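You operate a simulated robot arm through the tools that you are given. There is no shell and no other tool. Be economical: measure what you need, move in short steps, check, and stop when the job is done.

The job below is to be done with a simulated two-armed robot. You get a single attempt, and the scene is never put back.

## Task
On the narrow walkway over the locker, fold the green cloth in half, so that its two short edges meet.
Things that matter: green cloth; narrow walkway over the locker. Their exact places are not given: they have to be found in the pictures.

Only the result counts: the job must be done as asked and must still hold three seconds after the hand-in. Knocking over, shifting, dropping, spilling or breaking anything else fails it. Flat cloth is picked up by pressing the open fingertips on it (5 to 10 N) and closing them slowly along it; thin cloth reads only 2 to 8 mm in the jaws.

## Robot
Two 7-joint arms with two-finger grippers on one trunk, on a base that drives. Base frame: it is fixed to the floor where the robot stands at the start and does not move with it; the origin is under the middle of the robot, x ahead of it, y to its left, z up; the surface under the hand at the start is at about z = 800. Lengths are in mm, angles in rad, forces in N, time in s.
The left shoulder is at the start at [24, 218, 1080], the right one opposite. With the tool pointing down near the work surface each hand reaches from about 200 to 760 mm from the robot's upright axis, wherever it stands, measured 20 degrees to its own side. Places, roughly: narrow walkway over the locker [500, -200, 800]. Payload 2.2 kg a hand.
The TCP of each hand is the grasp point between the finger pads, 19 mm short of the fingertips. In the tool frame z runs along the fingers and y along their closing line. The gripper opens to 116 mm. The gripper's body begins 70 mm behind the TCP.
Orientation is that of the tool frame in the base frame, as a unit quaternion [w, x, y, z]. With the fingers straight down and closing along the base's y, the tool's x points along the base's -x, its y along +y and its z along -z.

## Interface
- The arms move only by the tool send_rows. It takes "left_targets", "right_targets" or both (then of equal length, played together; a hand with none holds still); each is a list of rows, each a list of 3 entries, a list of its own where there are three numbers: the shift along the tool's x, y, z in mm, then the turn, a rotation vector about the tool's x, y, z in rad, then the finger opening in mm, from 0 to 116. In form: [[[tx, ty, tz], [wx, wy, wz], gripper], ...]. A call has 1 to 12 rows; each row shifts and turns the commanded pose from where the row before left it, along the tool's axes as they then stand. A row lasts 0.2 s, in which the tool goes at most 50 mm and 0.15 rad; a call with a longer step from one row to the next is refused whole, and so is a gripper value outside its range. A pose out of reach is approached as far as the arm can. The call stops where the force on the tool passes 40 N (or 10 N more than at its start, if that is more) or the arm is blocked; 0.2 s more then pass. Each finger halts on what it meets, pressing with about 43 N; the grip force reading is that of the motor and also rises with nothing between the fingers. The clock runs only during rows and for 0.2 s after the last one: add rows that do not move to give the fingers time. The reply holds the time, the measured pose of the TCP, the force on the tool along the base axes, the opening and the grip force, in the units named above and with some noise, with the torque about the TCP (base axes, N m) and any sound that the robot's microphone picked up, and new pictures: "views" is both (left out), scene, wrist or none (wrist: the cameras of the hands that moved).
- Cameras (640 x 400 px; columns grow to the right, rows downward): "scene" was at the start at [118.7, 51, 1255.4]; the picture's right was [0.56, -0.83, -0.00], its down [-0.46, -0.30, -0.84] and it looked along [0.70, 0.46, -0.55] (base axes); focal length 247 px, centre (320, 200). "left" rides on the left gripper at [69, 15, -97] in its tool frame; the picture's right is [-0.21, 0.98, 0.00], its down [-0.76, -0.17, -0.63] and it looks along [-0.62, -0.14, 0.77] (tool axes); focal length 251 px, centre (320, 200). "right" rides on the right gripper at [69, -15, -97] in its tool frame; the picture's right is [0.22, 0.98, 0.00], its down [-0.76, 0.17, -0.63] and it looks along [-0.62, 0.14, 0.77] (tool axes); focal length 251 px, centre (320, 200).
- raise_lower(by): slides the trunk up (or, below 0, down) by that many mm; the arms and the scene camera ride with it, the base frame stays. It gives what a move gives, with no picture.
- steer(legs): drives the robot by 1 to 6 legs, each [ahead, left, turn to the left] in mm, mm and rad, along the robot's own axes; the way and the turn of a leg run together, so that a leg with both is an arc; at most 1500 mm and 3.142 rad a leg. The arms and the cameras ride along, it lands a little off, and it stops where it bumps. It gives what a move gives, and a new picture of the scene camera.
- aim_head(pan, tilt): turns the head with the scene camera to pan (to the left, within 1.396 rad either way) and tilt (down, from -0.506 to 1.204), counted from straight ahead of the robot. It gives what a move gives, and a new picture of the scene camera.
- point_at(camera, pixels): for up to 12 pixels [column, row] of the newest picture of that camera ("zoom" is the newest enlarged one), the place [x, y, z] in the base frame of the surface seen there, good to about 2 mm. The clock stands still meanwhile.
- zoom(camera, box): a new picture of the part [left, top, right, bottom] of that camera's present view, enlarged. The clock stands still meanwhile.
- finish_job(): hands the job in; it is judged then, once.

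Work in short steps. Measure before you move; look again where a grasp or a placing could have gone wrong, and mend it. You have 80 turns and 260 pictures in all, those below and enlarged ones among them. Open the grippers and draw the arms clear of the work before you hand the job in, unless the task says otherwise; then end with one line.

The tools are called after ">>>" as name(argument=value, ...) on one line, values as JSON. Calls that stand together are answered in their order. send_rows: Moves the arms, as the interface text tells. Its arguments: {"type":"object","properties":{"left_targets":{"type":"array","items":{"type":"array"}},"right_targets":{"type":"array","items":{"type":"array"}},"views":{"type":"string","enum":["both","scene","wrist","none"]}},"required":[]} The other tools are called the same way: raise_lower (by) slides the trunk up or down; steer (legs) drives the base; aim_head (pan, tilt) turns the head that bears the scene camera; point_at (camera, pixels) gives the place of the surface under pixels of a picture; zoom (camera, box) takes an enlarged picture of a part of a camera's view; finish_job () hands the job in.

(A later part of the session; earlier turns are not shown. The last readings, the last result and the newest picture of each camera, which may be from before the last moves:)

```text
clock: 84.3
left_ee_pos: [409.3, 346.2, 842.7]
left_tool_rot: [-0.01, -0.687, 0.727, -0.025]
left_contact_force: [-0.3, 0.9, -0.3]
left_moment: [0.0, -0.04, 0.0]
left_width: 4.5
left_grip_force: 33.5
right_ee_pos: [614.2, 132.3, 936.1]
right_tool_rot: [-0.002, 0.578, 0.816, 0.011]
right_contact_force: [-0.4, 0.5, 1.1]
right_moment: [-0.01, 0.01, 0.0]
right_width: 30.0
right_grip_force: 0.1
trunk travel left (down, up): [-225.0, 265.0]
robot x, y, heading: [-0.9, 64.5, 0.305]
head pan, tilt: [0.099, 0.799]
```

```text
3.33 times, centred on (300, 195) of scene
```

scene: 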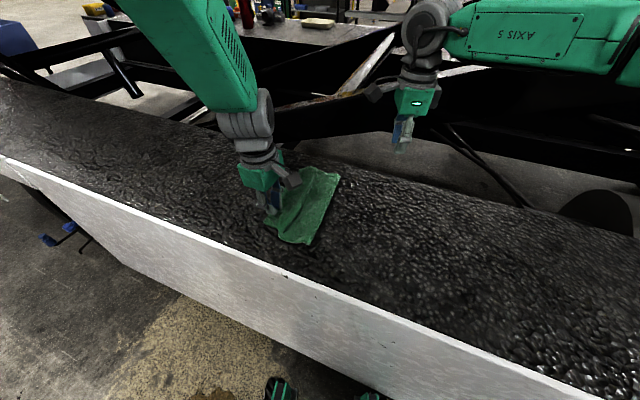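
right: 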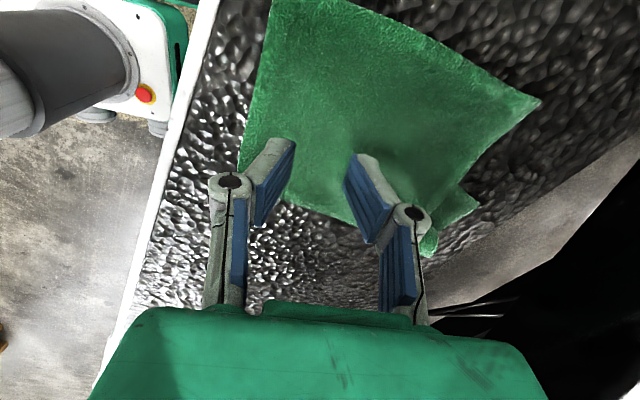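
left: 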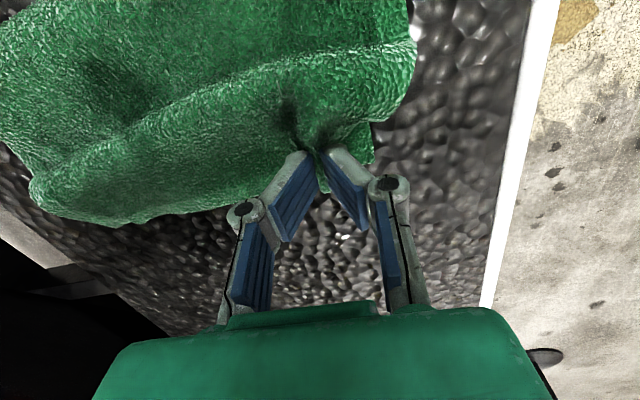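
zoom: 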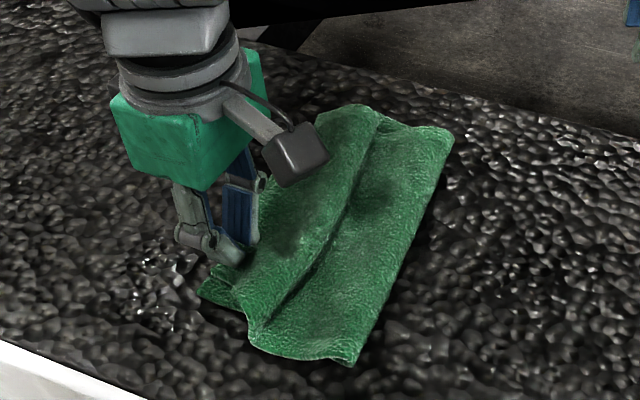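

The top corner is almost over the lower one. I measure both, with the lower near (371,160) in the left view.

>>> point_at(camera="left", pixels=[[371, 158], [410, 55], [372, 128], [325, 185]])

>>> point_at(camera="zoom", pixels=[[203, 292], [240, 262], [225, 255], [255, 340], [350, 362]])

>>> zoom(camera="left", box=[240, 60, 440, 220])

```text
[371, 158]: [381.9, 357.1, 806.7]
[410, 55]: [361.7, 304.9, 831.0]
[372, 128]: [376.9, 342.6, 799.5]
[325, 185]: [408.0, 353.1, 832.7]
```

```text
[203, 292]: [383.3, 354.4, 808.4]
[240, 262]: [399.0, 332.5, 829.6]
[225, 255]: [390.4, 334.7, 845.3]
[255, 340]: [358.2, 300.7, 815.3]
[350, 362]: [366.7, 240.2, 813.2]
```

```text
2.50 times, centred on (340, 140) of left
```

zoom: 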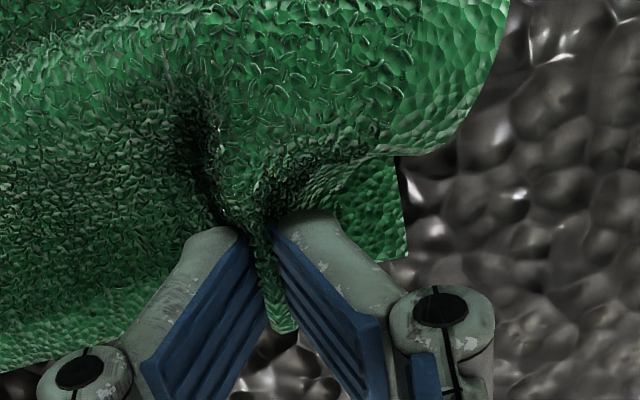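

The edges match within a few millimetres. I lower here with a 3 mm shift and release.

>>> send_rows(left_targets=[[[0, 3, 8], [0, 0, 0], 0], [[0, 0, 5], [0, 0, 0], 0], [[0, 0, 3], [0, 0, 0], 0], [[0, 0, 2], [0, 0, 0], 0], [[0, 0, 0], [0, 0, 0], 4], [[0, 0, 0], [0, 0, 0], 8], [[0, 0, 0], [0, 0, 0], 14], [[0, 0, 0], [0, 0, 0], 22], [[0, 0, 0], [0, 0, 0], 30], [[0, 0, -10], [0, 0, 0], 30], [[0, 0, -30], [0, 0, 0], 30], [[0, 0, -30], [0, 0, 0], 30]], views="wrist")

>>> zoom(camera="scene", box=[220, 135, 380, 255])

```text
clock: 86.9
left_ee_pos: [403.2, 347.6, 889.1]
left_tool_rot: [-0.013, -0.685, 0.728, -0.021]
left_contact_force: [0.2, 0.3, 0.3]
left_moment: [0.01, 0.01, 0.02]
left_width: 29.9
left_grip_force: 0.1
right_ee_pos: [614.9, 132.5, 935.4]
right_tool_rot: [-0.002, 0.578, 0.816, 0.011]
right_contact_force: [-0.1, -0.2, -0.3]
right_moment: [0.0, 0.03, -0.04]
right_width: 30.0
right_grip_force: 0.0
trunk travel left (down, up): [-225.0, 265.0]
robot x, y, heading: [-7.6, 63.7, 0.304]
head pan, tilt: [0.099, 0.799]
```

left: 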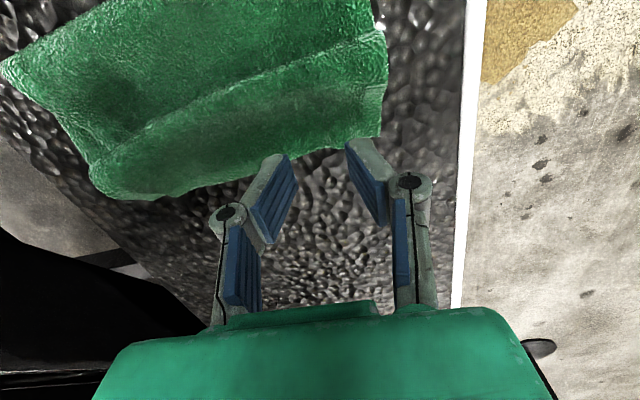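

```text
3.33 times, centred on (300, 195) of scene
```

zoom: 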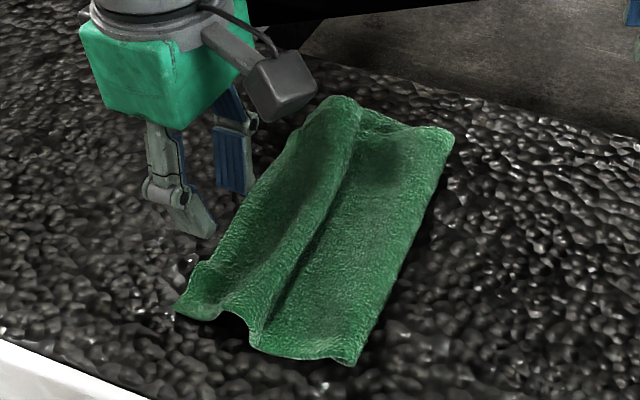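

The layers now line up, with a loose ridge running along the middle. I measure the corners and the ridge.

>>> point_at(camera="zoom", pixels=[[180, 311], [203, 265], [255, 340], [352, 360], [445, 135], [340, 100], [270, 240], [310, 200], [345, 130], [290, 290], [330, 250], [225, 290]])

>>> point_at(camera="left", pixels=[[378, 132], [100, 190], [158, 198], [220, 180], [300, 150], [385, 50], [8, 70]])

>>> zoom(camera="left", box=[60, 20, 420, 220])

```text
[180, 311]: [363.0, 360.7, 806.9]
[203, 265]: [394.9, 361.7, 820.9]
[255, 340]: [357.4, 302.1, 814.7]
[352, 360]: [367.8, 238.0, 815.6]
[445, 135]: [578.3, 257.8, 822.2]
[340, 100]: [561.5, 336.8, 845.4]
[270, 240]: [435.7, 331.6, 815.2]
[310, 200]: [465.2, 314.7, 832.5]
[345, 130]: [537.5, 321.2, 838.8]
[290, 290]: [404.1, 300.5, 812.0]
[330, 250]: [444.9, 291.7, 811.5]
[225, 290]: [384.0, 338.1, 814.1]
```

```text
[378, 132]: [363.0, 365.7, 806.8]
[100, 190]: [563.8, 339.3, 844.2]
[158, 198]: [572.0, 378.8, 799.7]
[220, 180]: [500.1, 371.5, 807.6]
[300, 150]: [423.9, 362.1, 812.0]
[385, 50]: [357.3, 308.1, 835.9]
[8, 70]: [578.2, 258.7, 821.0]
```

```text
1.78 times, centred on (240, 120) of left
```

zoom: 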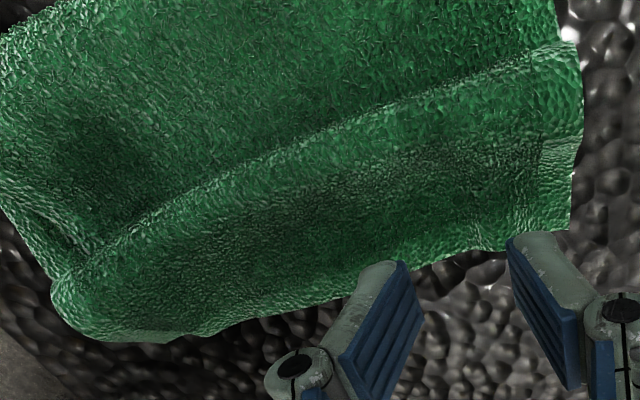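

The near corner is now about 20 mm off, and the leftover slack pushed the far corner out again. A cleaner fix is to grip both corners of the top edge, lift it, let the fold roll straight, and lay it down again with both hands. At this left edge the arms don't cross. I move the left hand aside and bring the right hand over the far corner to see it.

>>> send_rows(left_targets=[[[-30, 0, -30], [0, 0, 0], 30], [[-30, 0, -20], [0, 0, 0], 30], [[0, 0, 0], [0, 0, 0], 30], [[0, 0, 0], [0, 0, 0], 30], [[0, 0, 0], [0, 0, 0], 30], [[0, 0, 0], [0, 0, 0], 30], [[0, 0, 0], [0, 0, 0], 30]], right_targets=[[[0, 0, 0], [0, 0, 0], 30], [[0, 0, 0], [0, 0, 0], 30], [[41.7, 1, 0], [0, 0, 0], 30], [[41.7, 1, 0], [0, 0, 0], 30], [[41.7, 1, 0], [0, 0, 0], 30], [[41.7, 1, 0], [0, 0, 0], 30], [[41.7, 1, 0], [0, 0, 0], 30]], views="both")

```text
clock: 88.5
left_ee_pos: [406.2, 407.7, 934.5]
left_tool_rot: [-0.008, -0.677, 0.736, -0.012]
left_contact_force: [0.1, 0.1, 1.0]
left_moment: [-0.01, -0.02, 0.03]
left_width: 30.0
left_grip_force: 0.1
right_ee_pos: [550.6, 335.6, 938.1]
right_tool_rot: [-0.002, 0.578, 0.816, 0.009]
right_contact_force: [0.4, 0.0, 0.1]
right_moment: [-0.01, 0.04, 0.0]
right_width: 30.1
right_grip_force: 0.1
trunk travel left (down, up): [-225.0, 265.0]
robot x, y, heading: [-1.1, 67.9, 0.301]
head pan, tilt: [0.099, 0.799]
```

scene: 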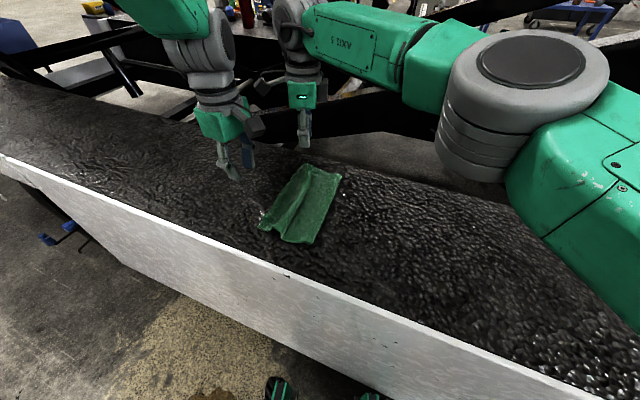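
right: 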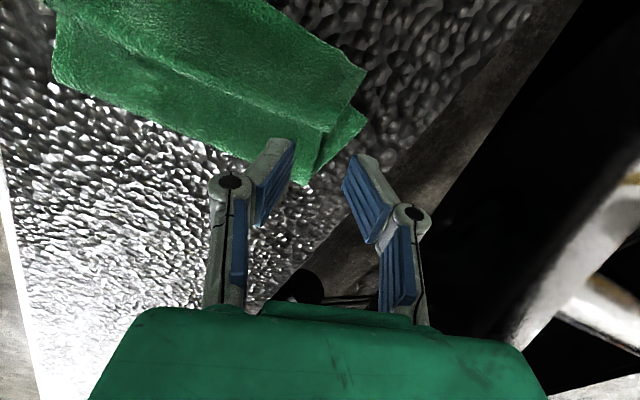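
left: 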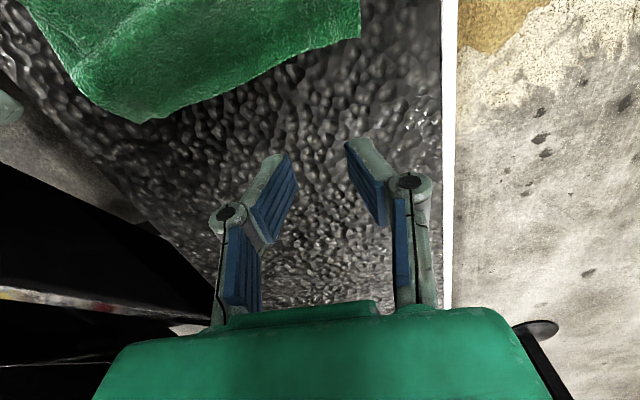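

I measure the cloth's outline in both hand views to find the far top corner.

>>> point_at(camera="right", pixels=[[365, 72], [322, 130], [364, 118], [305, 183], [300, 30], [275, 3], [325, 145], [200, 90]])

>>> point_at(camera="left", pixels=[[140, 121], [80, 88], [165, 115], [358, 36], [250, 80], [72, 70], [100, 108]])

>>> zoom(camera="left", box=[20, 0, 380, 140])

>>> zoom(camera="right", box=[200, 0, 440, 200])

```text
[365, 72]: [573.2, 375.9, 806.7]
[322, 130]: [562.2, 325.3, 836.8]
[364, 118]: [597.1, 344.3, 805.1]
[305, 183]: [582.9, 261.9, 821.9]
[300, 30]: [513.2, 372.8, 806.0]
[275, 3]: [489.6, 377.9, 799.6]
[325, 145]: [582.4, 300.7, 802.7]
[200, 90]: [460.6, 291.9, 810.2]
```

```text
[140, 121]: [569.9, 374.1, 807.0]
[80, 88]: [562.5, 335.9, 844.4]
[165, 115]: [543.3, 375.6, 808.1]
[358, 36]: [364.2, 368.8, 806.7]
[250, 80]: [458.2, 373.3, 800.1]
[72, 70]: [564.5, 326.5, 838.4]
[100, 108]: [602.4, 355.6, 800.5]
```

```text
1.78 times, centred on (200, 70) of left
```

zoom: 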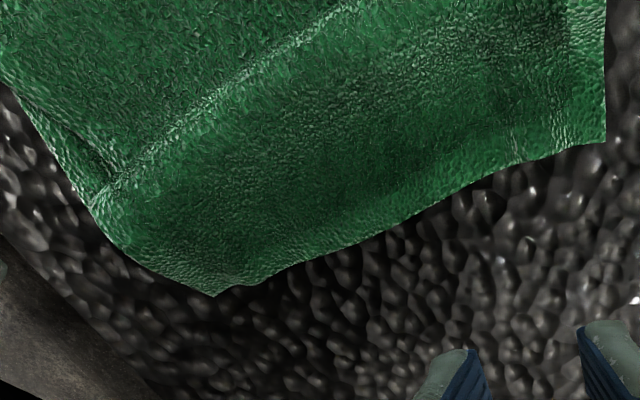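

```text
2.00 times, centred on (320, 100) of right
```

zoom: 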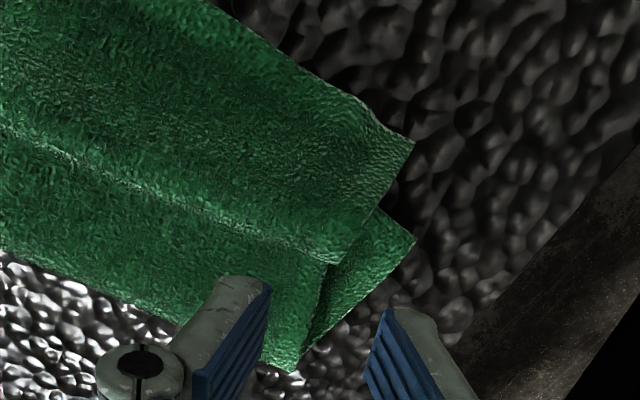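

The top corners are at (572,376) and (364,369), and the lower ones at (597,344) and (382,356). I bring the right hand square over (545,366), just above the far top corner.

>>> send_rows(right_targets=[[[30, 5.3, 0], [0, 0, 0], 30], [[0, 0, 0], [0, 0, 0.113], 30], [[0, 0, 20], [0, 0, 0.113], 30], [[0, 0, 40], [0, 0, 0.113], 30], [[0, 0, 35], [0, 0, 0], 30], [[0, 0, 0], [0, 0, 0], 30]], views="both")

```text
clock: 89.9
left_ee_pos: [406.2, 406.0, 934.7]
left_tool_rot: [-0.008, -0.678, 0.735, -0.011]
left_contact_force: [0.0, -1.1, -0.1]
left_moment: [-0.05, 0.0, 0.02]
left_width: 30.0
left_grip_force: 0.1
right_ee_pos: [549.2, 344.1, 843.7]
right_tool_rot: [-0.004, 0.707, 0.707, 0.01]
right_contact_force: [-0.8, 0.4, 0.3]
right_moment: [-0.04, 0.0, -0.01]
right_width: 29.8
right_grip_force: 0.2
right hand out of reach, approached as far as the arm can: row 1
trunk travel left (down, up): [-225.0, 265.0]
robot x, y, heading: [2.6, 61.5, 0.305]
head pan, tilt: [0.099, 0.799]
```

scene: 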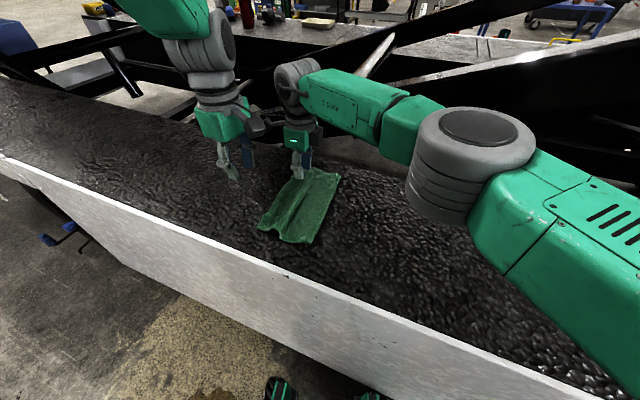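
right: 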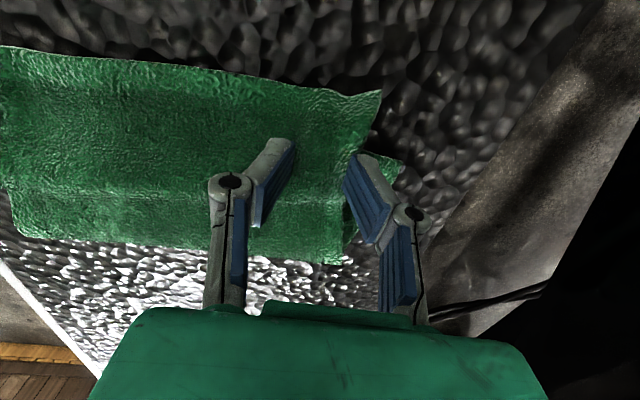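

Row 1 fell short while the hand was high, so it is at y=344. Now that it is low, I try moving the remaining 22 mm outward.

>>> send_rows(right_targets=[[[11, -3, 0], [0, 0, 0], 30], [[11, 0, 0], [0, 0, 0], 30], [[0, 0, 0], [0, 0, 0], 30]], views="none")

```text
clock: 90.7
left_ee_pos: [407.7, 404.1, 934.6]
left_tool_rot: [-0.008, -0.678, 0.735, -0.011]
left_contact_force: [0.1, 0.1, 0.0]
left_moment: [-0.02, -0.02, -0.02]
left_width: 29.8
left_grip_force: 0.0
right_ee_pos: [545.0, 345.7, 843.2]
right_tool_rot: [-0.004, 0.708, 0.706, 0.011]
right_contact_force: [0.4, -0.8, -0.2]
right_moment: [0.03, -0.03, 0.02]
right_width: 30.3
right_grip_force: 0.1
right hand out of reach, approached as far as the arm can: row 1, 2
trunk travel left (down, up): [-225.0, 265.0]
robot x, y, heading: [-2.5, 66.0, 0.299]
head pan, tilt: [0.099, 0.799]
```

The right hand is at its reach limit. I tilt it 0.15 rad so the fingers point outward, bringing the wrist back, and try again.

>>> send_rows(right_targets=[[[0, 0, 0], [0, 0.08, 0], 30], [[0, 0, 0], [0, 0.08, 0], 30], [[10, 0, 0], [0, 0, 0], 30], [[10, 0, 0], [0, 0, 0], 30], [[0, 0, 0], [0, 0, 0], 30]], views="wrist")

```text
clock: 91.9
left_ee_pos: [406.5, 404.6, 934.8]
left_tool_rot: [-0.008, -0.678, 0.735, -0.01]
left_contact_force: [0.3, -0.2, -0.5]
left_moment: [0.01, 0.0, 0.01]
left_width: 29.9
left_grip_force: 0.2
right_ee_pos: [545.0, 364.5, 847.0]
right_tool_rot: [-0.061, 0.704, 0.704, 0.066]
right_contact_force: [-0.1, 0.0, 0.9]
right_moment: [-0.02, 0.0, 0.0]
right_width: 30.2
right_grip_force: 0.1
trunk travel left (down, up): [-225.0, 265.0]
robot x, y, heading: [-1.4, 64.5, 0.3]
head pan, tilt: [0.099, 0.799]
```

right: 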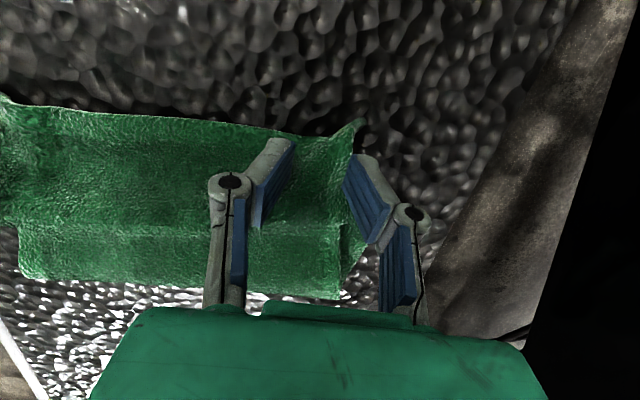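

It now reaches (545,364). I lower gently to contact.

>>> send_rows(right_targets=[[[-2, 0, 12], [0, 0, 0], 30], [[-1, 0, 5], [0, 0, 0], 30], [[0, 0, 3], [0, 0, 0], 30], [[0, 0, 2], [0, 0, 0], 30], [[0, 0, 0], [0, 0, 0], 30]], views="wrist")

```text
clock: 93.1
left_ee_pos: [405.5, 404.8, 934.6]
left_tool_rot: [-0.007, -0.677, 0.736, -0.011]
left_contact_force: [-0.1, 0.3, 0.5]
left_moment: [-0.02, -0.02, 0.03]
left_width: 30.0
left_grip_force: 0.2
right_ee_pos: [542.8, 365.7, 825.9]
right_tool_rot: [-0.06, 0.704, 0.705, 0.066]
right_contact_force: [-1.2, 1.8, 6.0]
right_moment: [-0.01, 0.09, -0.04]
right_width: 30.6
right_grip_force: 0.3
trunk travel left (down, up): [-225.0, 265.0]
robot x, y, heading: [-0.7, 66.9, 0.304]
head pan, tilt: [0.099, 0.799]
```

right: 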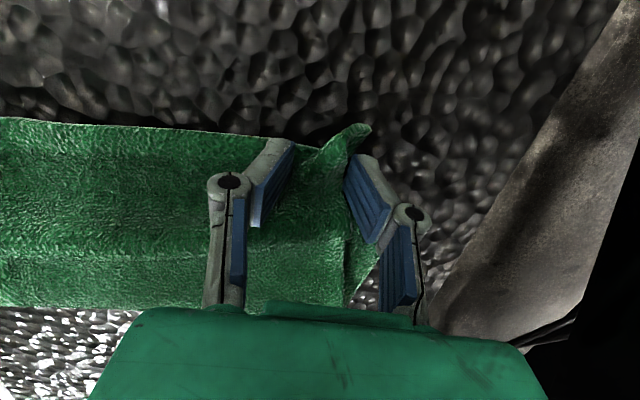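

6 N, with the corner tip curling beside the right finger. I press 1 mm more and close slowly.

>>> send_rows(right_targets=[[[0, 0, 1], [0, 0, 0], 30], [[0, 0, 0], [0, 0, 0], 27], [[0, 0, 0], [0, 0, 0], 24], [[0, 0, 0], [0, 0, 0], 21], [[0, 0, 0], [0, 0, 0], 18], [[0, 0, 0], [0, 0, 0], 15], [[0, 0, 0], [0, 0, 0], 12], [[0, 0, 0], [0, 0, 0], 9], [[0, 0, 0], [0, 0, 0], 6], [[0, 0, 0], [0, 0, 0], 3], [[0, 0, 0], [0, 0, 0], 0], [[0, 0, 0], [0, 0, 0], 0]], views="wrist")

```text
clock: 95.7
left_ee_pos: [407.0, 405.6, 933.8]
left_tool_rot: [-0.008, -0.677, 0.735, -0.012]
left_contact_force: [-0.2, -0.6, -0.3]
left_moment: [0.01, -0.01, 0.04]
left_width: 29.9
left_grip_force: 0.1
right_ee_pos: [544.1, 364.3, 823.7]
right_tool_rot: [-0.061, 0.704, 0.705, 0.067]
right_contact_force: [-1.4, 0.8, 1.6]
right_moment: [-0.05, 0.05, -0.06]
right_width: 6.6
right_grip_force: 34.4
trunk travel left (down, up): [-225.0, 265.0]
robot x, y, heading: [-4.3, 66.4, 0.306]
head pan, tilt: [0.099, 0.799]
```

right: 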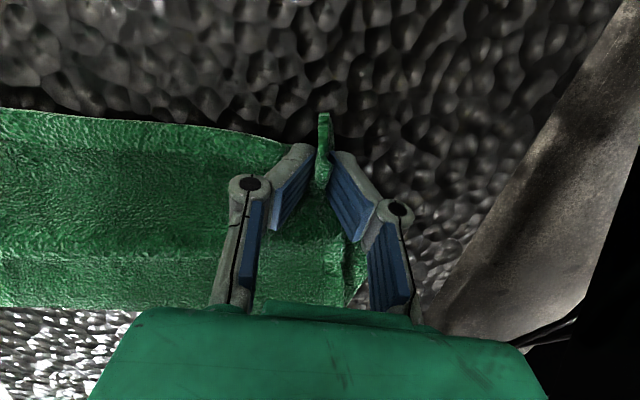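

The far top corner is held at 6.6 mm. I bring the left hand over the near top corner at (391,361), stopping above the cloth.

>>> send_rows(left_targets=[[[22, 6, 0], [0, 0, 0], 30], [[22, 6, 20], [0, 0, 0], 30], [[0, 0, 35], [0, 0, 0], 30], [[0, 0, 25], [0, 0, 0], 30], [[0, 0, 0], [0, 0, 0], 30]], views="both")

```text
clock: 96.9
left_ee_pos: [391.7, 358.4, 857.7]
left_tool_rot: [-0.009, -0.679, 0.734, -0.013]
left_contact_force: [-0.2, 0.3, -0.1]
left_moment: [0.01, 0.01, 0.03]
left_width: 29.9
left_grip_force: 0.1
right_ee_pos: [545.7, 365.1, 823.2]
right_tool_rot: [-0.061, 0.704, 0.704, 0.066]
right_contact_force: [0.9, -0.3, 1.2]
right_moment: [-0.02, -0.02, -0.03]
right_width: 6.4
right_grip_force: 34.7
trunk travel left (down, up): [-225.0, 265.0]
robot x, y, heading: [-3.8, 63.6, 0.304]
head pan, tilt: [0.099, 0.799]
```

scene: 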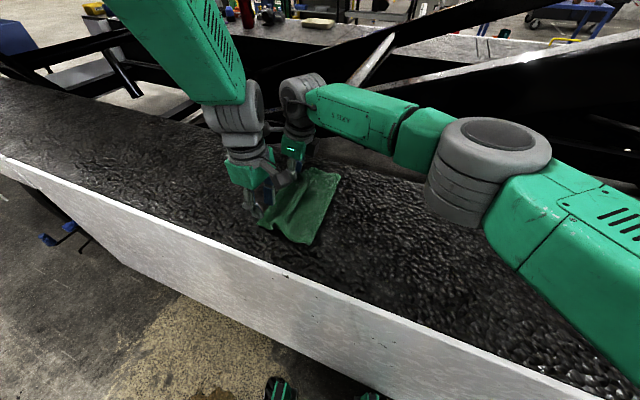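
left: 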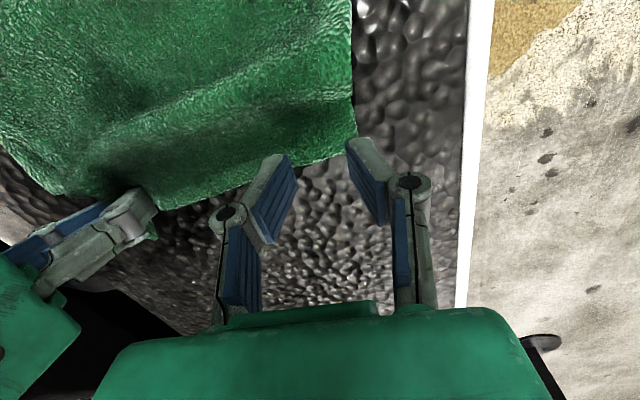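

I measure the near top corner, seen at about (355,138) in the left view.

>>> point_at(camera="left", pixels=[[353, 134], [335, 150], [310, 160], [230, 188], [352, 100], [330, 130]])

```text
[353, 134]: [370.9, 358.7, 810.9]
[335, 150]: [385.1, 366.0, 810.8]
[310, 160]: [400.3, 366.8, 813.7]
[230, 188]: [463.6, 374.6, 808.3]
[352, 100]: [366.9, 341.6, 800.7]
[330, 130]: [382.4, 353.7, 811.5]
```

The near edge is at y≈366 and the corner at x≈368. I shift to (395,362) to stay clear of the lower layer, and lower to contact.

>>> send_rows(left_targets=[[[-4, -3, 14], [0, 0, 0], 30], [[0, 0, 10], [0, 0, 0], 30], [[0, 0, 4], [0, 0, 0], 30], [[0, 0, 2], [0, 0, 0], 30], [[0, 0, 2], [0, 0, 0], 30], [[0, 0, 0], [0, 0, 0], 30]], views="wrist")

```text
clock: 98.3
left_ee_pos: [395.1, 362.8, 824.1]
left_tool_rot: [-0.007, -0.678, 0.735, -0.01]
left_contact_force: [1.3, 0.8, 7.6]
left_moment: [-0.02, -0.11, 0.03]
left_width: 30.8
left_grip_force: 0.2
right_ee_pos: [544.2, 365.7, 824.3]
right_tool_rot: [-0.061, 0.704, 0.704, 0.066]
right_contact_force: [0.4, 0.1, 0.5]
right_moment: [0.03, 0.05, -0.02]
right_width: 6.4
right_grip_force: 34.8
trunk travel left (down, up): [-225.0, 265.0]
robot x, y, heading: [-2.3, 66.6, 0.303]
head pan, tilt: [0.099, 0.799]
```

left: 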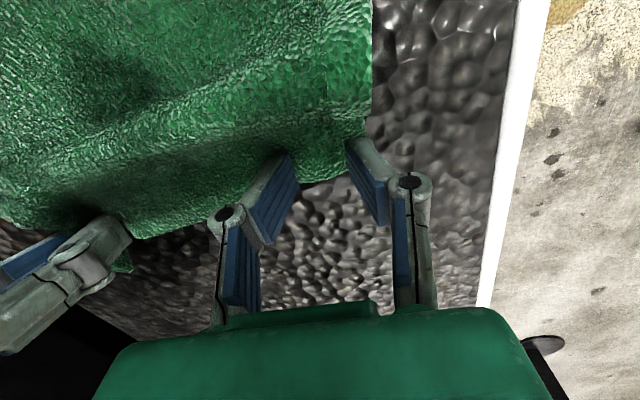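

7.6 N with both fingers on the edge. I close slowly.

>>> send_rows(left_targets=[[[0, 0, 0.5], [0, 0, 0], 30], [[0, 0, 0], [0, 0, 0], 27], [[0, 0, 0], [0, 0, 0], 24], [[0, 0, 0], [0, 0, 0], 21], [[0, 0, 0], [0, 0, 0], 18], [[0, 0, 0], [0, 0, 0], 15], [[0, 0, 0], [0, 0, 0], 12], [[0, 0, 0], [0, 0, 0], 9], [[0, 0, 0], [0, 0, 0], 6], [[0, 0, 0], [0, 0, 0], 3], [[0, 0, 0], [0, 0, 0], 0], [[0, 0, 0], [0, 0, 0], 0]], views="wrist")

```text
clock: 100.9
left_ee_pos: [395.5, 362.5, 823.6]
left_tool_rot: [-0.007, -0.677, 0.735, -0.011]
left_contact_force: [6.3, 0.4, 7.2]
left_moment: [-0.06, -0.26, 0.12]
left_width: 6.3
left_grip_force: 34.6
right_ee_pos: [545.3, 364.8, 824.0]
right_tool_rot: [-0.061, 0.703, 0.705, 0.066]
right_contact_force: [-3.5, 0.2, 2.4]
right_moment: [-0.02, 0.11, -0.08]
right_width: 6.3
right_grip_force: 34.8
trunk travel left (down, up): [-225.0, 265.0]
robot x, y, heading: [-5.4, 65.5, 0.306]
head pan, tilt: [0.099, 0.799]
```

left: 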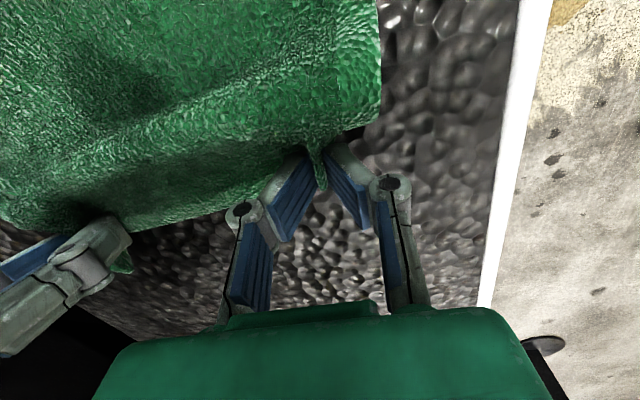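

Both corners are held at 6.3 mm and the edge between them is taut. I lift both hands 60 mm together and check that only the top layer comes up.

>>> send_rows(left_targets=[[[4, -1.5, -15], [0, 0, 0], 0], [[5, -1.5, -15], [0, 0, 0], 0], [[5, -0.5, -15], [0, 0, 0], 0], [[6, -0.5, -15], [0, 0, 0], 0], [[0, 0, 0], [0, 0, 0], 0]], right_targets=[[[-1.7, 0, -15.4], [0, 0, 0], 0], [[-2.7, 0, -15.6], [0, 0, 0], 0], [[-2.7, 0, -15.6], [0, 0, 0], 0], [[-3.7, 0, -15.7], [0, 0, 0], 0], [[0, 0, 0], [0, 0, 0], 0]], views="both")

>>> zoom(camera="scene", box=[220, 135, 380, 255])

```text
clock: 102.1
left_ee_pos: [398.7, 349.0, 886.1]
left_tool_rot: [-0.012, -0.685, 0.728, -0.019]
left_contact_force: [0.9, -0.7, 0.2]
left_moment: [-0.01, -0.05, 0.05]
left_width: 6.5
left_grip_force: 34.5
right_ee_pos: [544.0, 343.3, 884.8]
right_tool_rot: [-0.061, 0.704, 0.704, 0.065]
right_contact_force: [-0.7, -0.1, 0.2]
right_moment: [0.0, 0.07, 0.02]
right_width: 6.2
right_grip_force: 34.5
trunk travel left (down, up): [-225.0, 265.0]
robot x, y, heading: [-3.0, 62.5, 0.306]
head pan, tilt: [0.099, 0.799]
```

scene: 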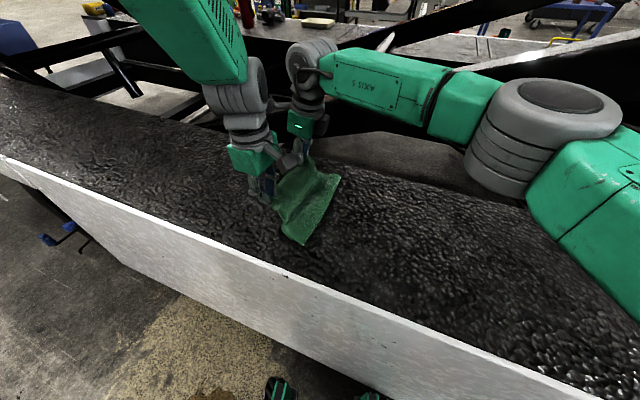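
right: 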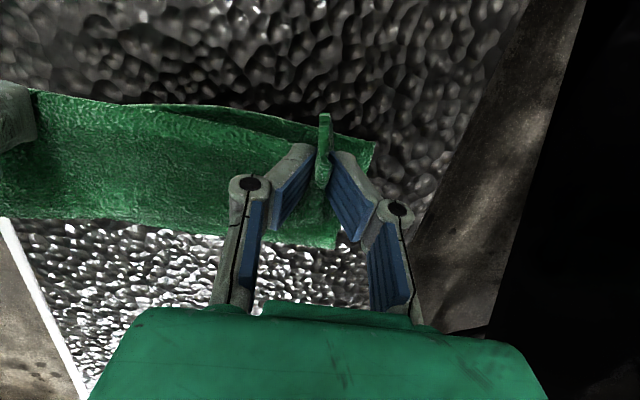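
left: 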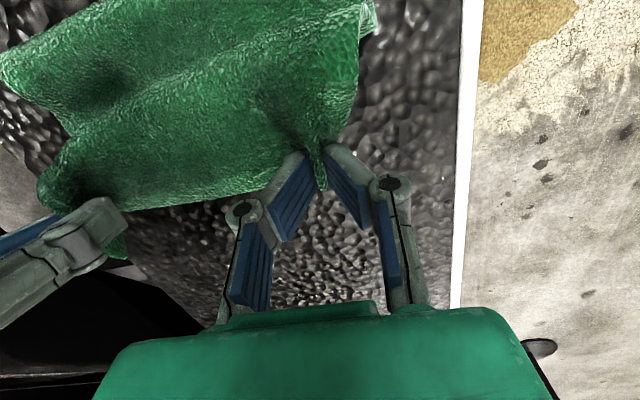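

```text
3.33 times, centred on (300, 195) of scene
```

zoom: 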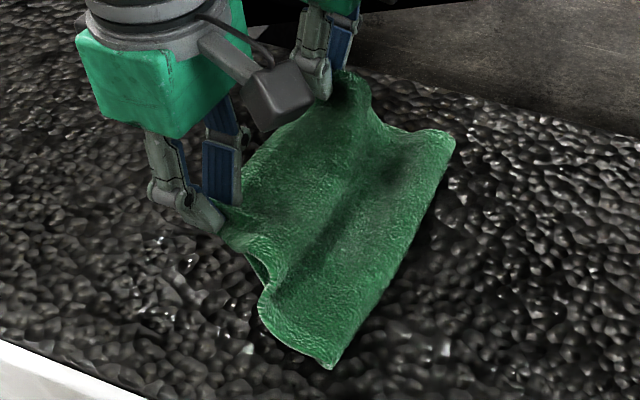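

The lower layer's far edge is still on the walkway in the right view, but its near corner is no longer visible where it was. I measure below the left hand to see whether it was picked up too.

>>> zoom(camera="left", box=[200, 0, 440, 200])

>>> zoom(camera="scene", box=[245, 180, 325, 250])

>>> zoom(camera="right", box=[0, 60, 400, 260])

```text
2.00 times, centred on (320, 100) of left
```

zoom: 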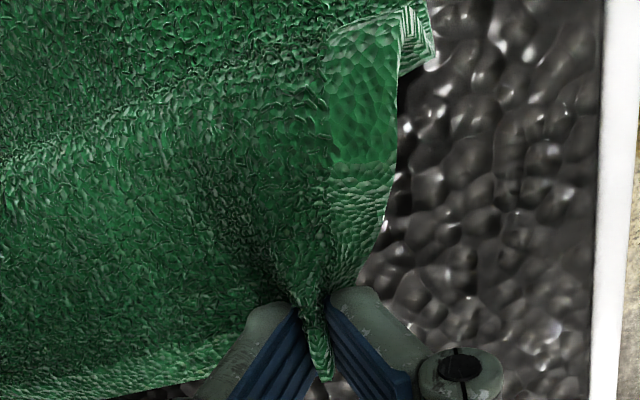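

```text
5.71 times, centred on (285, 215) of scene
```

zoom: 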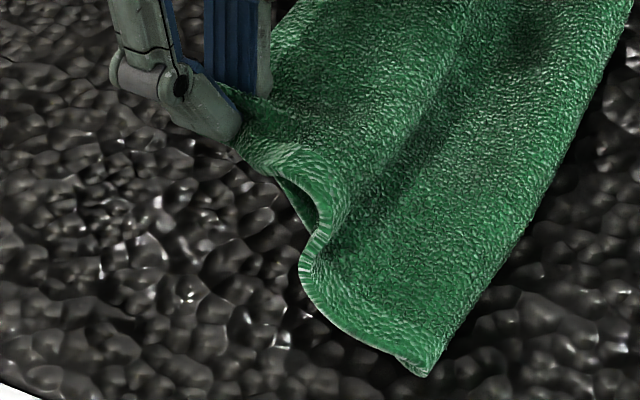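

```text
1.60 times, centred on (200, 160) of right
```

zoom: 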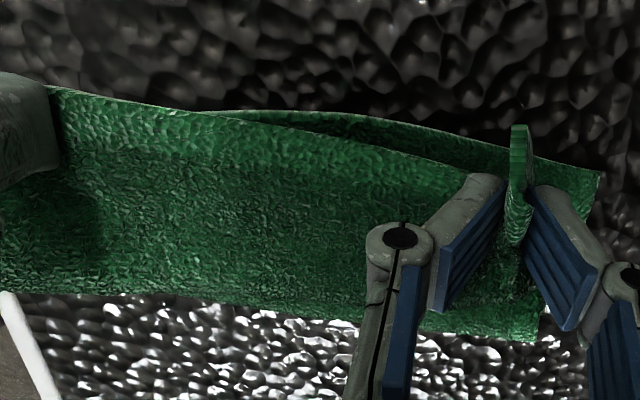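

The left hand has pinched both layers' near corners. That suggests a better plan: align the top corners over the lower ones, pinch both layers together at each end, and hang the cloth by its joined short edges so it halves itself exactly. First I lower the left back down and release it, with the right staying up holding the far top corner.

>>> send_rows(left_targets=[[[-5, 0, 20], [0, 0, 0], 0], [[-5, 0, 20], [0, 0, 0], 0], [[-2, 0, 14], [0, 0, 0], 0], [[0, 0, 5], [0, 0, 0], 0], [[0, 0, 0], [0, 0, 0], 4], [[0, 0, 0], [0, 0, 0], 10], [[0, 0, 0], [0, 0, 0], 20], [[0, 0, 0], [0, 0, 0], 34], [[-5, 0, -15], [0, 0, 0], 34], [[-20, 0, -30], [0, 0, 0], 34], [[-20, 0, -30], [0, 0, 0], 34], [[0, 0, 0], [0, 0, 0], 34]], right_targets=[[[0, 0, 10], [0, 0, 0], 0], [[0, 0, 10], [0, 0, 0], 0], [[0, 0, 10], [0, 0, 0], 0], [[0, 0, 0], [0, 0, 0], 0], [[0, 0, 0], [0, 0, 0], 0], [[0, 0, 0], [0, 0, 0], 0], [[0, 0, 0], [0, 0, 0], 0], [[0, 0, 0], [0, 0, 0], 0], [[0, 0, 0], [0, 0, 0], 0], [[0, 0, 0], [0, 0, 0], 0], [[0, 0, 0], [0, 0, 0], 0], [[0, 0, 0], [0, 0, 0], 0]], views="both")

>>> zoom(camera="scene", box=[220, 135, 380, 255])

```text
clock: 104.7
left_ee_pos: [402.3, 402.6, 897.1]
left_tool_rot: [-0.007, -0.677, 0.736, -0.01]
left_contact_force: [0.5, 0.6, -0.4]
left_moment: [-0.03, 0.02, -0.03]
left_width: 33.9
left_grip_force: 0.1
right_ee_pos: [543.6, 350.1, 854.7]
right_tool_rot: [-0.06, 0.704, 0.704, 0.066]
right_contact_force: [-1.3, -0.4, 0.3]
right_moment: [0.01, 0.01, 0.01]
right_width: 6.5
right_grip_force: 34.6
trunk travel left (down, up): [-225.0, 265.0]
robot x, y, heading: [-6.1, 64.1, 0.3]
head pan, tilt: [0.099, 0.799]
```

scene: 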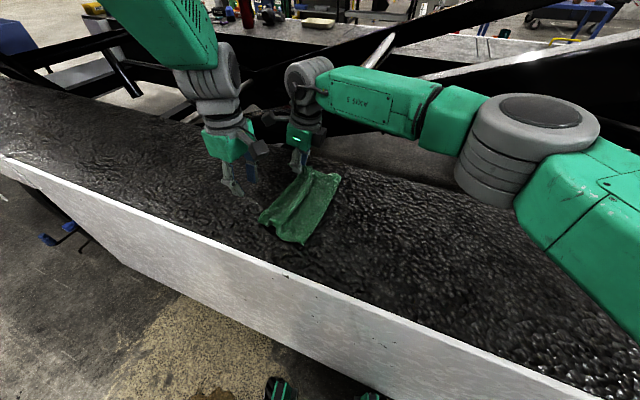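
right: 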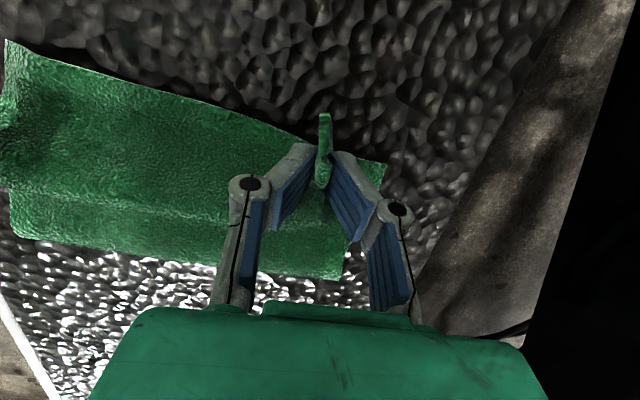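
left: 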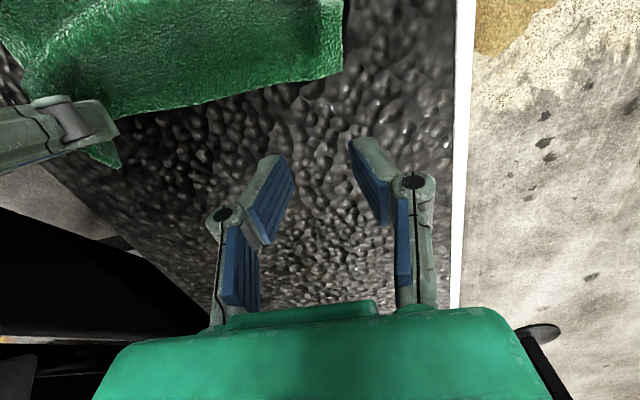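

```text
3.33 times, centred on (300, 195) of scene
```

zoom: 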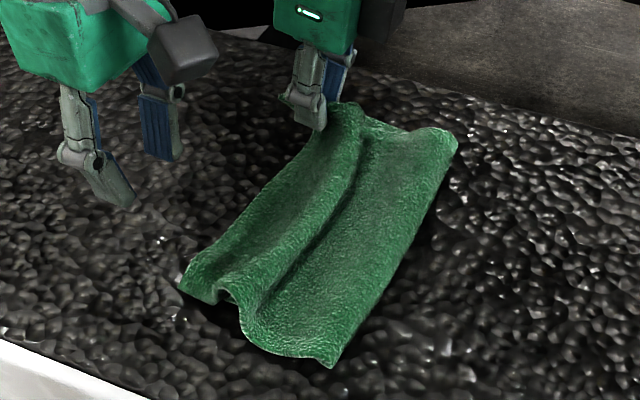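

The near corners are down. I measure the lower far corner, seen near (383,164) in the right view, and the near corners.

>>> point_at(camera="right", pixels=[[383, 165], [324, 118], [325, 140], [250, 118], [120, 75], [335, 275], [8, 42]])

>>> point_at(camera="zoom", pixels=[[183, 287], [215, 300], [245, 330], [332, 362], [452, 138], [190, 265]])

>>> zoom(camera="scene", box=[250, 190, 320, 245])

```text
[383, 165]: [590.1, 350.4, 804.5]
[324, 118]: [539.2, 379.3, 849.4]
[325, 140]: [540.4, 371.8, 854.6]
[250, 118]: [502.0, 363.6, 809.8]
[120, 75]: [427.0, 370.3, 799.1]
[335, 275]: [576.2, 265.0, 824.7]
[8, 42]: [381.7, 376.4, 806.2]
```

```text
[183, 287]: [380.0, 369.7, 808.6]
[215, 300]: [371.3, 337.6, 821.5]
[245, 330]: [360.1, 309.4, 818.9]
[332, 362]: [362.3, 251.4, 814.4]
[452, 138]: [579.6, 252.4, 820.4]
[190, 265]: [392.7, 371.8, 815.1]
```

```text
7.27 times, centred on (285, 218) of scene
```

zoom: 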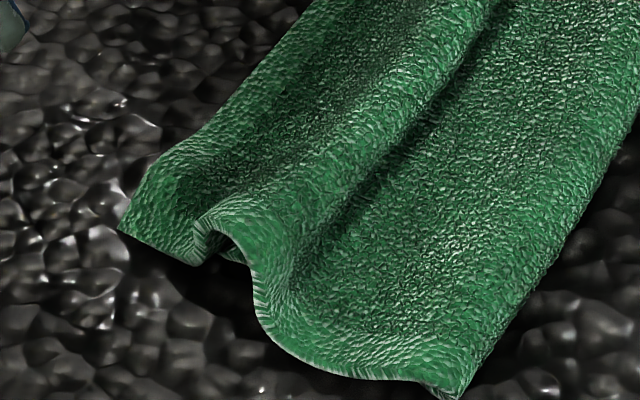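

I set the far top corner down over the lower one by moving (+26, −22) and lowering to contact, then open the fingers.

>>> send_rows(right_targets=[[[-8, 9, 0], [0, 0, 0], 0], [[-8, 9, 6], [0, 0, 0], 0], [[-6, 8, 10], [0, 0, 0], 0], [[-2, 0, 6], [0, 0, 0], 0], [[0, 0, 4], [0, 0, 0], 0], [[0, 0, 0], [0, 0, 0], 4], [[0, 0, 0], [0, 0, 0], 10], [[0, 0, 0], [0, 0, 0], 20], [[0, 0, 0], [0, 0, 0], 32], [[0, 0, 0], [0, 0, 0], 32]], views="both")

>>> zoom(camera="right", box=[200, 60, 440, 260])

```text
clock: 106.9
left_ee_pos: [401.9, 401.8, 896.4]
left_tool_rot: [-0.007, -0.678, 0.735, -0.011]
left_contact_force: [-0.5, 0.2, -0.4]
left_moment: [0.02, 0.04, 0.02]
left_width: 34.0
left_grip_force: 0.1
right_ee_pos: [570.7, 328.7, 824.6]
right_tool_rot: [-0.06, 0.703, 0.705, 0.065]
right_contact_force: [1.5, 0.2, 3.9]
right_moment: [-0.03, -0.01, 0.02]
right_width: 34.0
right_grip_force: 0.1
trunk travel left (down, up): [-225.0, 265.0]
robot x, y, heading: [-4.7, 65.0, 0.3]
head pan, tilt: [0.099, 0.799]
```

scene: 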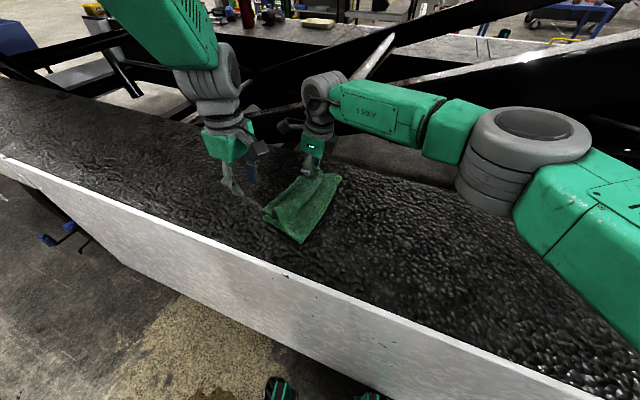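
right: 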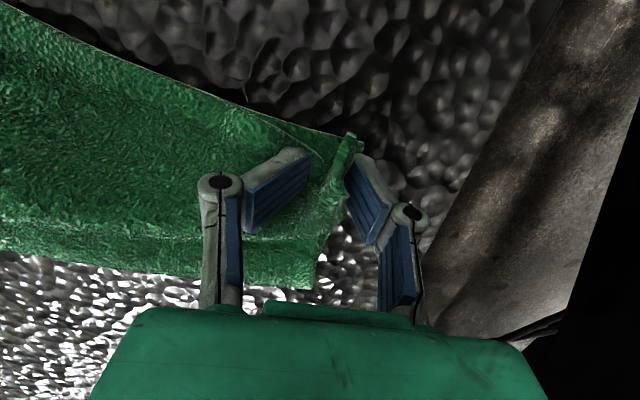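

```text
2.00 times, centred on (320, 160) of right
```

zoom: 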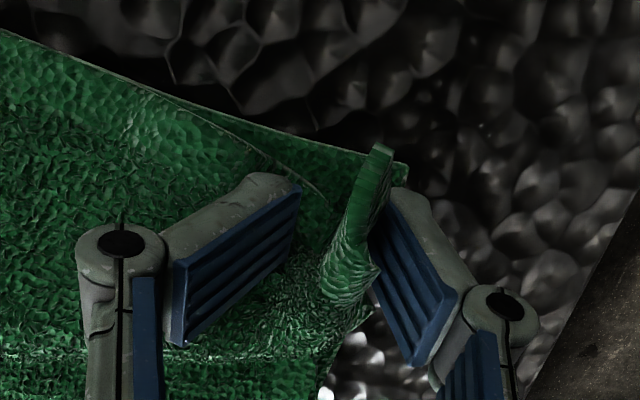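

The far top corner now sits on the lower one to within a few mm. I move 10 mm inward so both fingers stand on both layers, press about 10 N and close, to take both layers together.

>>> send_rows(right_targets=[[[0, 0, -14], [0, 0, 0], 36], [[6, -10, 0], [0, 0, 0], 36], [[0, 0, 8], [0, 0, 0], 36], [[0, 0, 5], [0, 0, 0], 36], [[0, 0, 3], [0, 0, 0], 36], [[0, 0, 1], [0, 0, 0], 36], [[0, 0, 0], [0, 0, 0], 36]], views="wrist")

```text
clock: 108.5
left_ee_pos: [400.6, 402.1, 897.4]
left_tool_rot: [-0.007, -0.677, 0.735, -0.012]
left_contact_force: [0.2, -0.6, 0.6]
left_moment: [0.02, 0.0, 0.01]
left_width: 34.0
left_grip_force: 0.1
right_ee_pos: [560.1, 336.5, 823.3]
right_tool_rot: [-0.06, 0.704, 0.704, 0.066]
right_contact_force: [0.4, 2.2, 9.3]
right_moment: [0.0, -0.06, 0.01]
right_width: 38.8
right_grip_force: 0.1
trunk travel left (down, up): [-225.0, 265.0]
robot x, y, heading: [-4.8, 62.7, 0.308]
head pan, tilt: [0.099, 0.799]
```

right: 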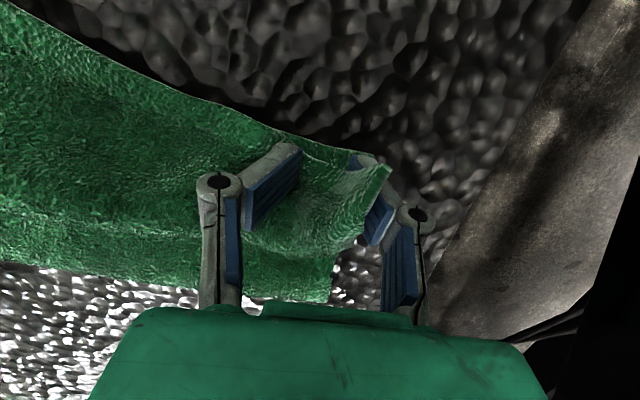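

9.3 N; the corner flap rides up along the right finger. I close slowly and check what is caught.

>>> send_rows(right_targets=[[[0, 0, 0], [0, 0, 0], 33], [[0, 0, 0], [0, 0, 0], 30], [[0, 0, 0], [0, 0, 0], 27], [[0, 0, 0], [0, 0, 0], 24], [[0, 0, 0], [0, 0, 0], 21], [[0, 0, 0], [0, 0, 0], 18], [[0, 0, 0], [0, 0, 0], 15], [[0, 0, 0], [0, 0, 0], 11], [[0, 0, 0], [0, 0, 0], 7], [[0, 0, 0], [0, 0, 0], 3], [[0, 0, 0], [0, 0, 0], 0], [[0, 0, 0], [0, 0, 0], 0]], views="wrist")

```text
clock: 111.1
left_ee_pos: [400.9, 402.3, 897.6]
left_tool_rot: [-0.006, -0.678, 0.735, -0.011]
left_contact_force: [-0.5, 0.0, 0.3]
left_moment: [0.02, 0.01, -0.01]
left_width: 34.0
left_grip_force: 0.1
right_ee_pos: [560.8, 336.7, 822.6]
right_tool_rot: [-0.061, 0.704, 0.705, 0.067]
right_contact_force: [1.5, 1.5, 17.5]
right_moment: [-0.07, 0.06, 0.07]
right_width: 9.3
right_grip_force: 35.6
trunk travel left (down, up): [-225.0, 265.0]
robot x, y, heading: [-1.0, 65.2, 0.304]
head pan, tilt: [0.099, 0.799]
```

right: 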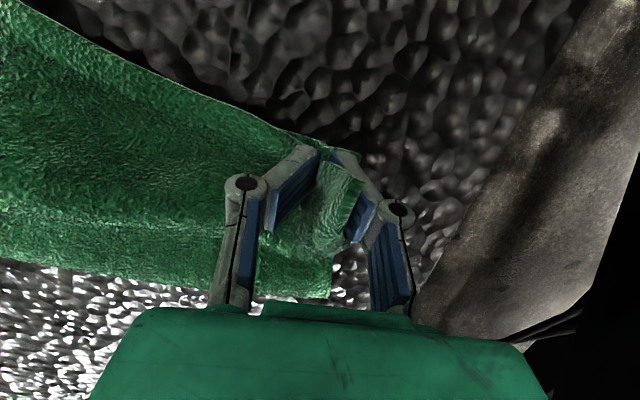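

9.3 mm suggests both layers are in the jaws. Now the left hand goes above the near corners.

>>> send_rows(left_targets=[[[20, 0, 10], [0, 0, 0], 36], [[20, 0, 25], [0, 0, 0], 36], [[0, 0, 8], [0, 0, 0], 36], [[0, 0, 0], [0, 0, 0], 36]], views="wrist")

>>> zoom(camera="left", box=[200, 20, 440, 220])

>>> zoom(camera="scene", box=[240, 160, 360, 250])

```text
clock: 112.1
left_ee_pos: [399.0, 361.1, 859.7]
left_tool_rot: [-0.008, -0.679, 0.734, -0.016]
left_contact_force: [-0.2, -0.7, -0.8]
left_moment: [-0.01, -0.01, 0.01]
left_width: 36.0
left_grip_force: 0.1
right_ee_pos: [561.1, 336.9, 824.1]
right_tool_rot: [-0.061, 0.704, 0.704, 0.067]
right_contact_force: [1.7, 2.1, 19.6]
right_moment: [-0.06, 0.05, 0.01]
right_width: 9.1
right_grip_force: 35.3
trunk travel left (down, up): [-225.0, 265.0]
robot x, y, heading: [-5.3, 64.8, 0.301]
head pan, tilt: [0.099, 0.799]
```

left: 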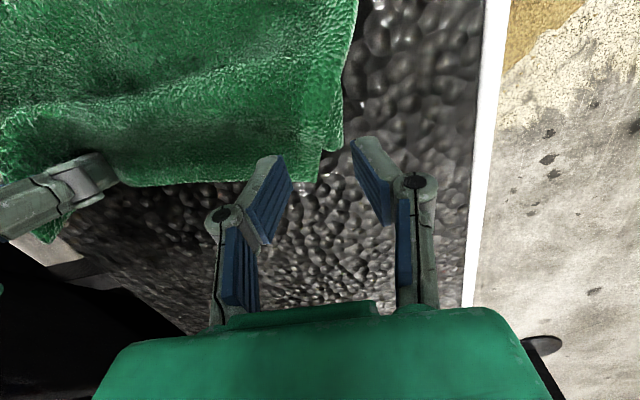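

```text
2.00 times, centred on (320, 120) of left
```

zoom: 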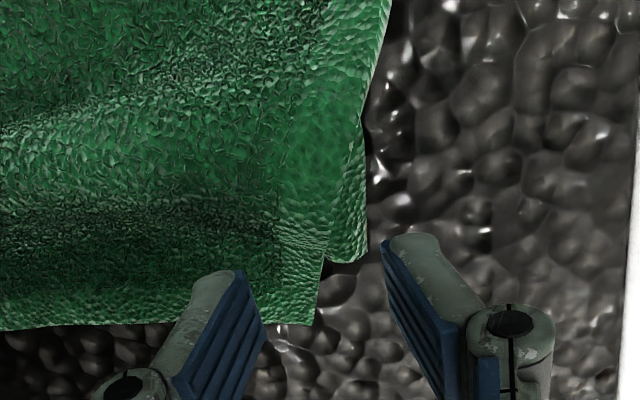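

```text
4.44 times, centred on (300, 205) of scene
```

zoom: 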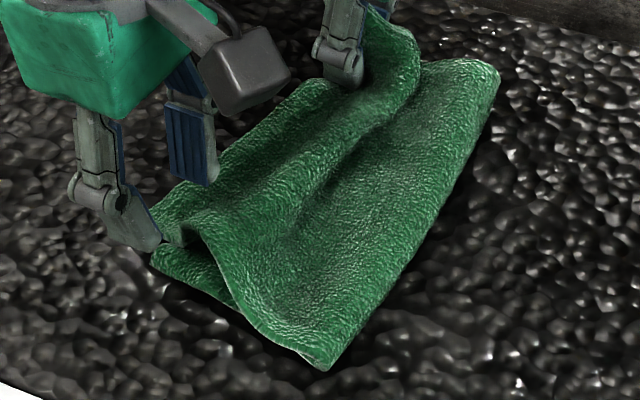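

I measure the two near corners: top at about (317,182) and lower at about (342,148) in the left view.

>>> point_at(camera="left", pixels=[[315, 179], [341, 146], [250, 180], [335, 130], [322, 150]])

```text
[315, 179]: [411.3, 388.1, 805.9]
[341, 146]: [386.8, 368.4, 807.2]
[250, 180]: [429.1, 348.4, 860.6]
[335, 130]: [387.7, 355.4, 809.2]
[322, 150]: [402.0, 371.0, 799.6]
```

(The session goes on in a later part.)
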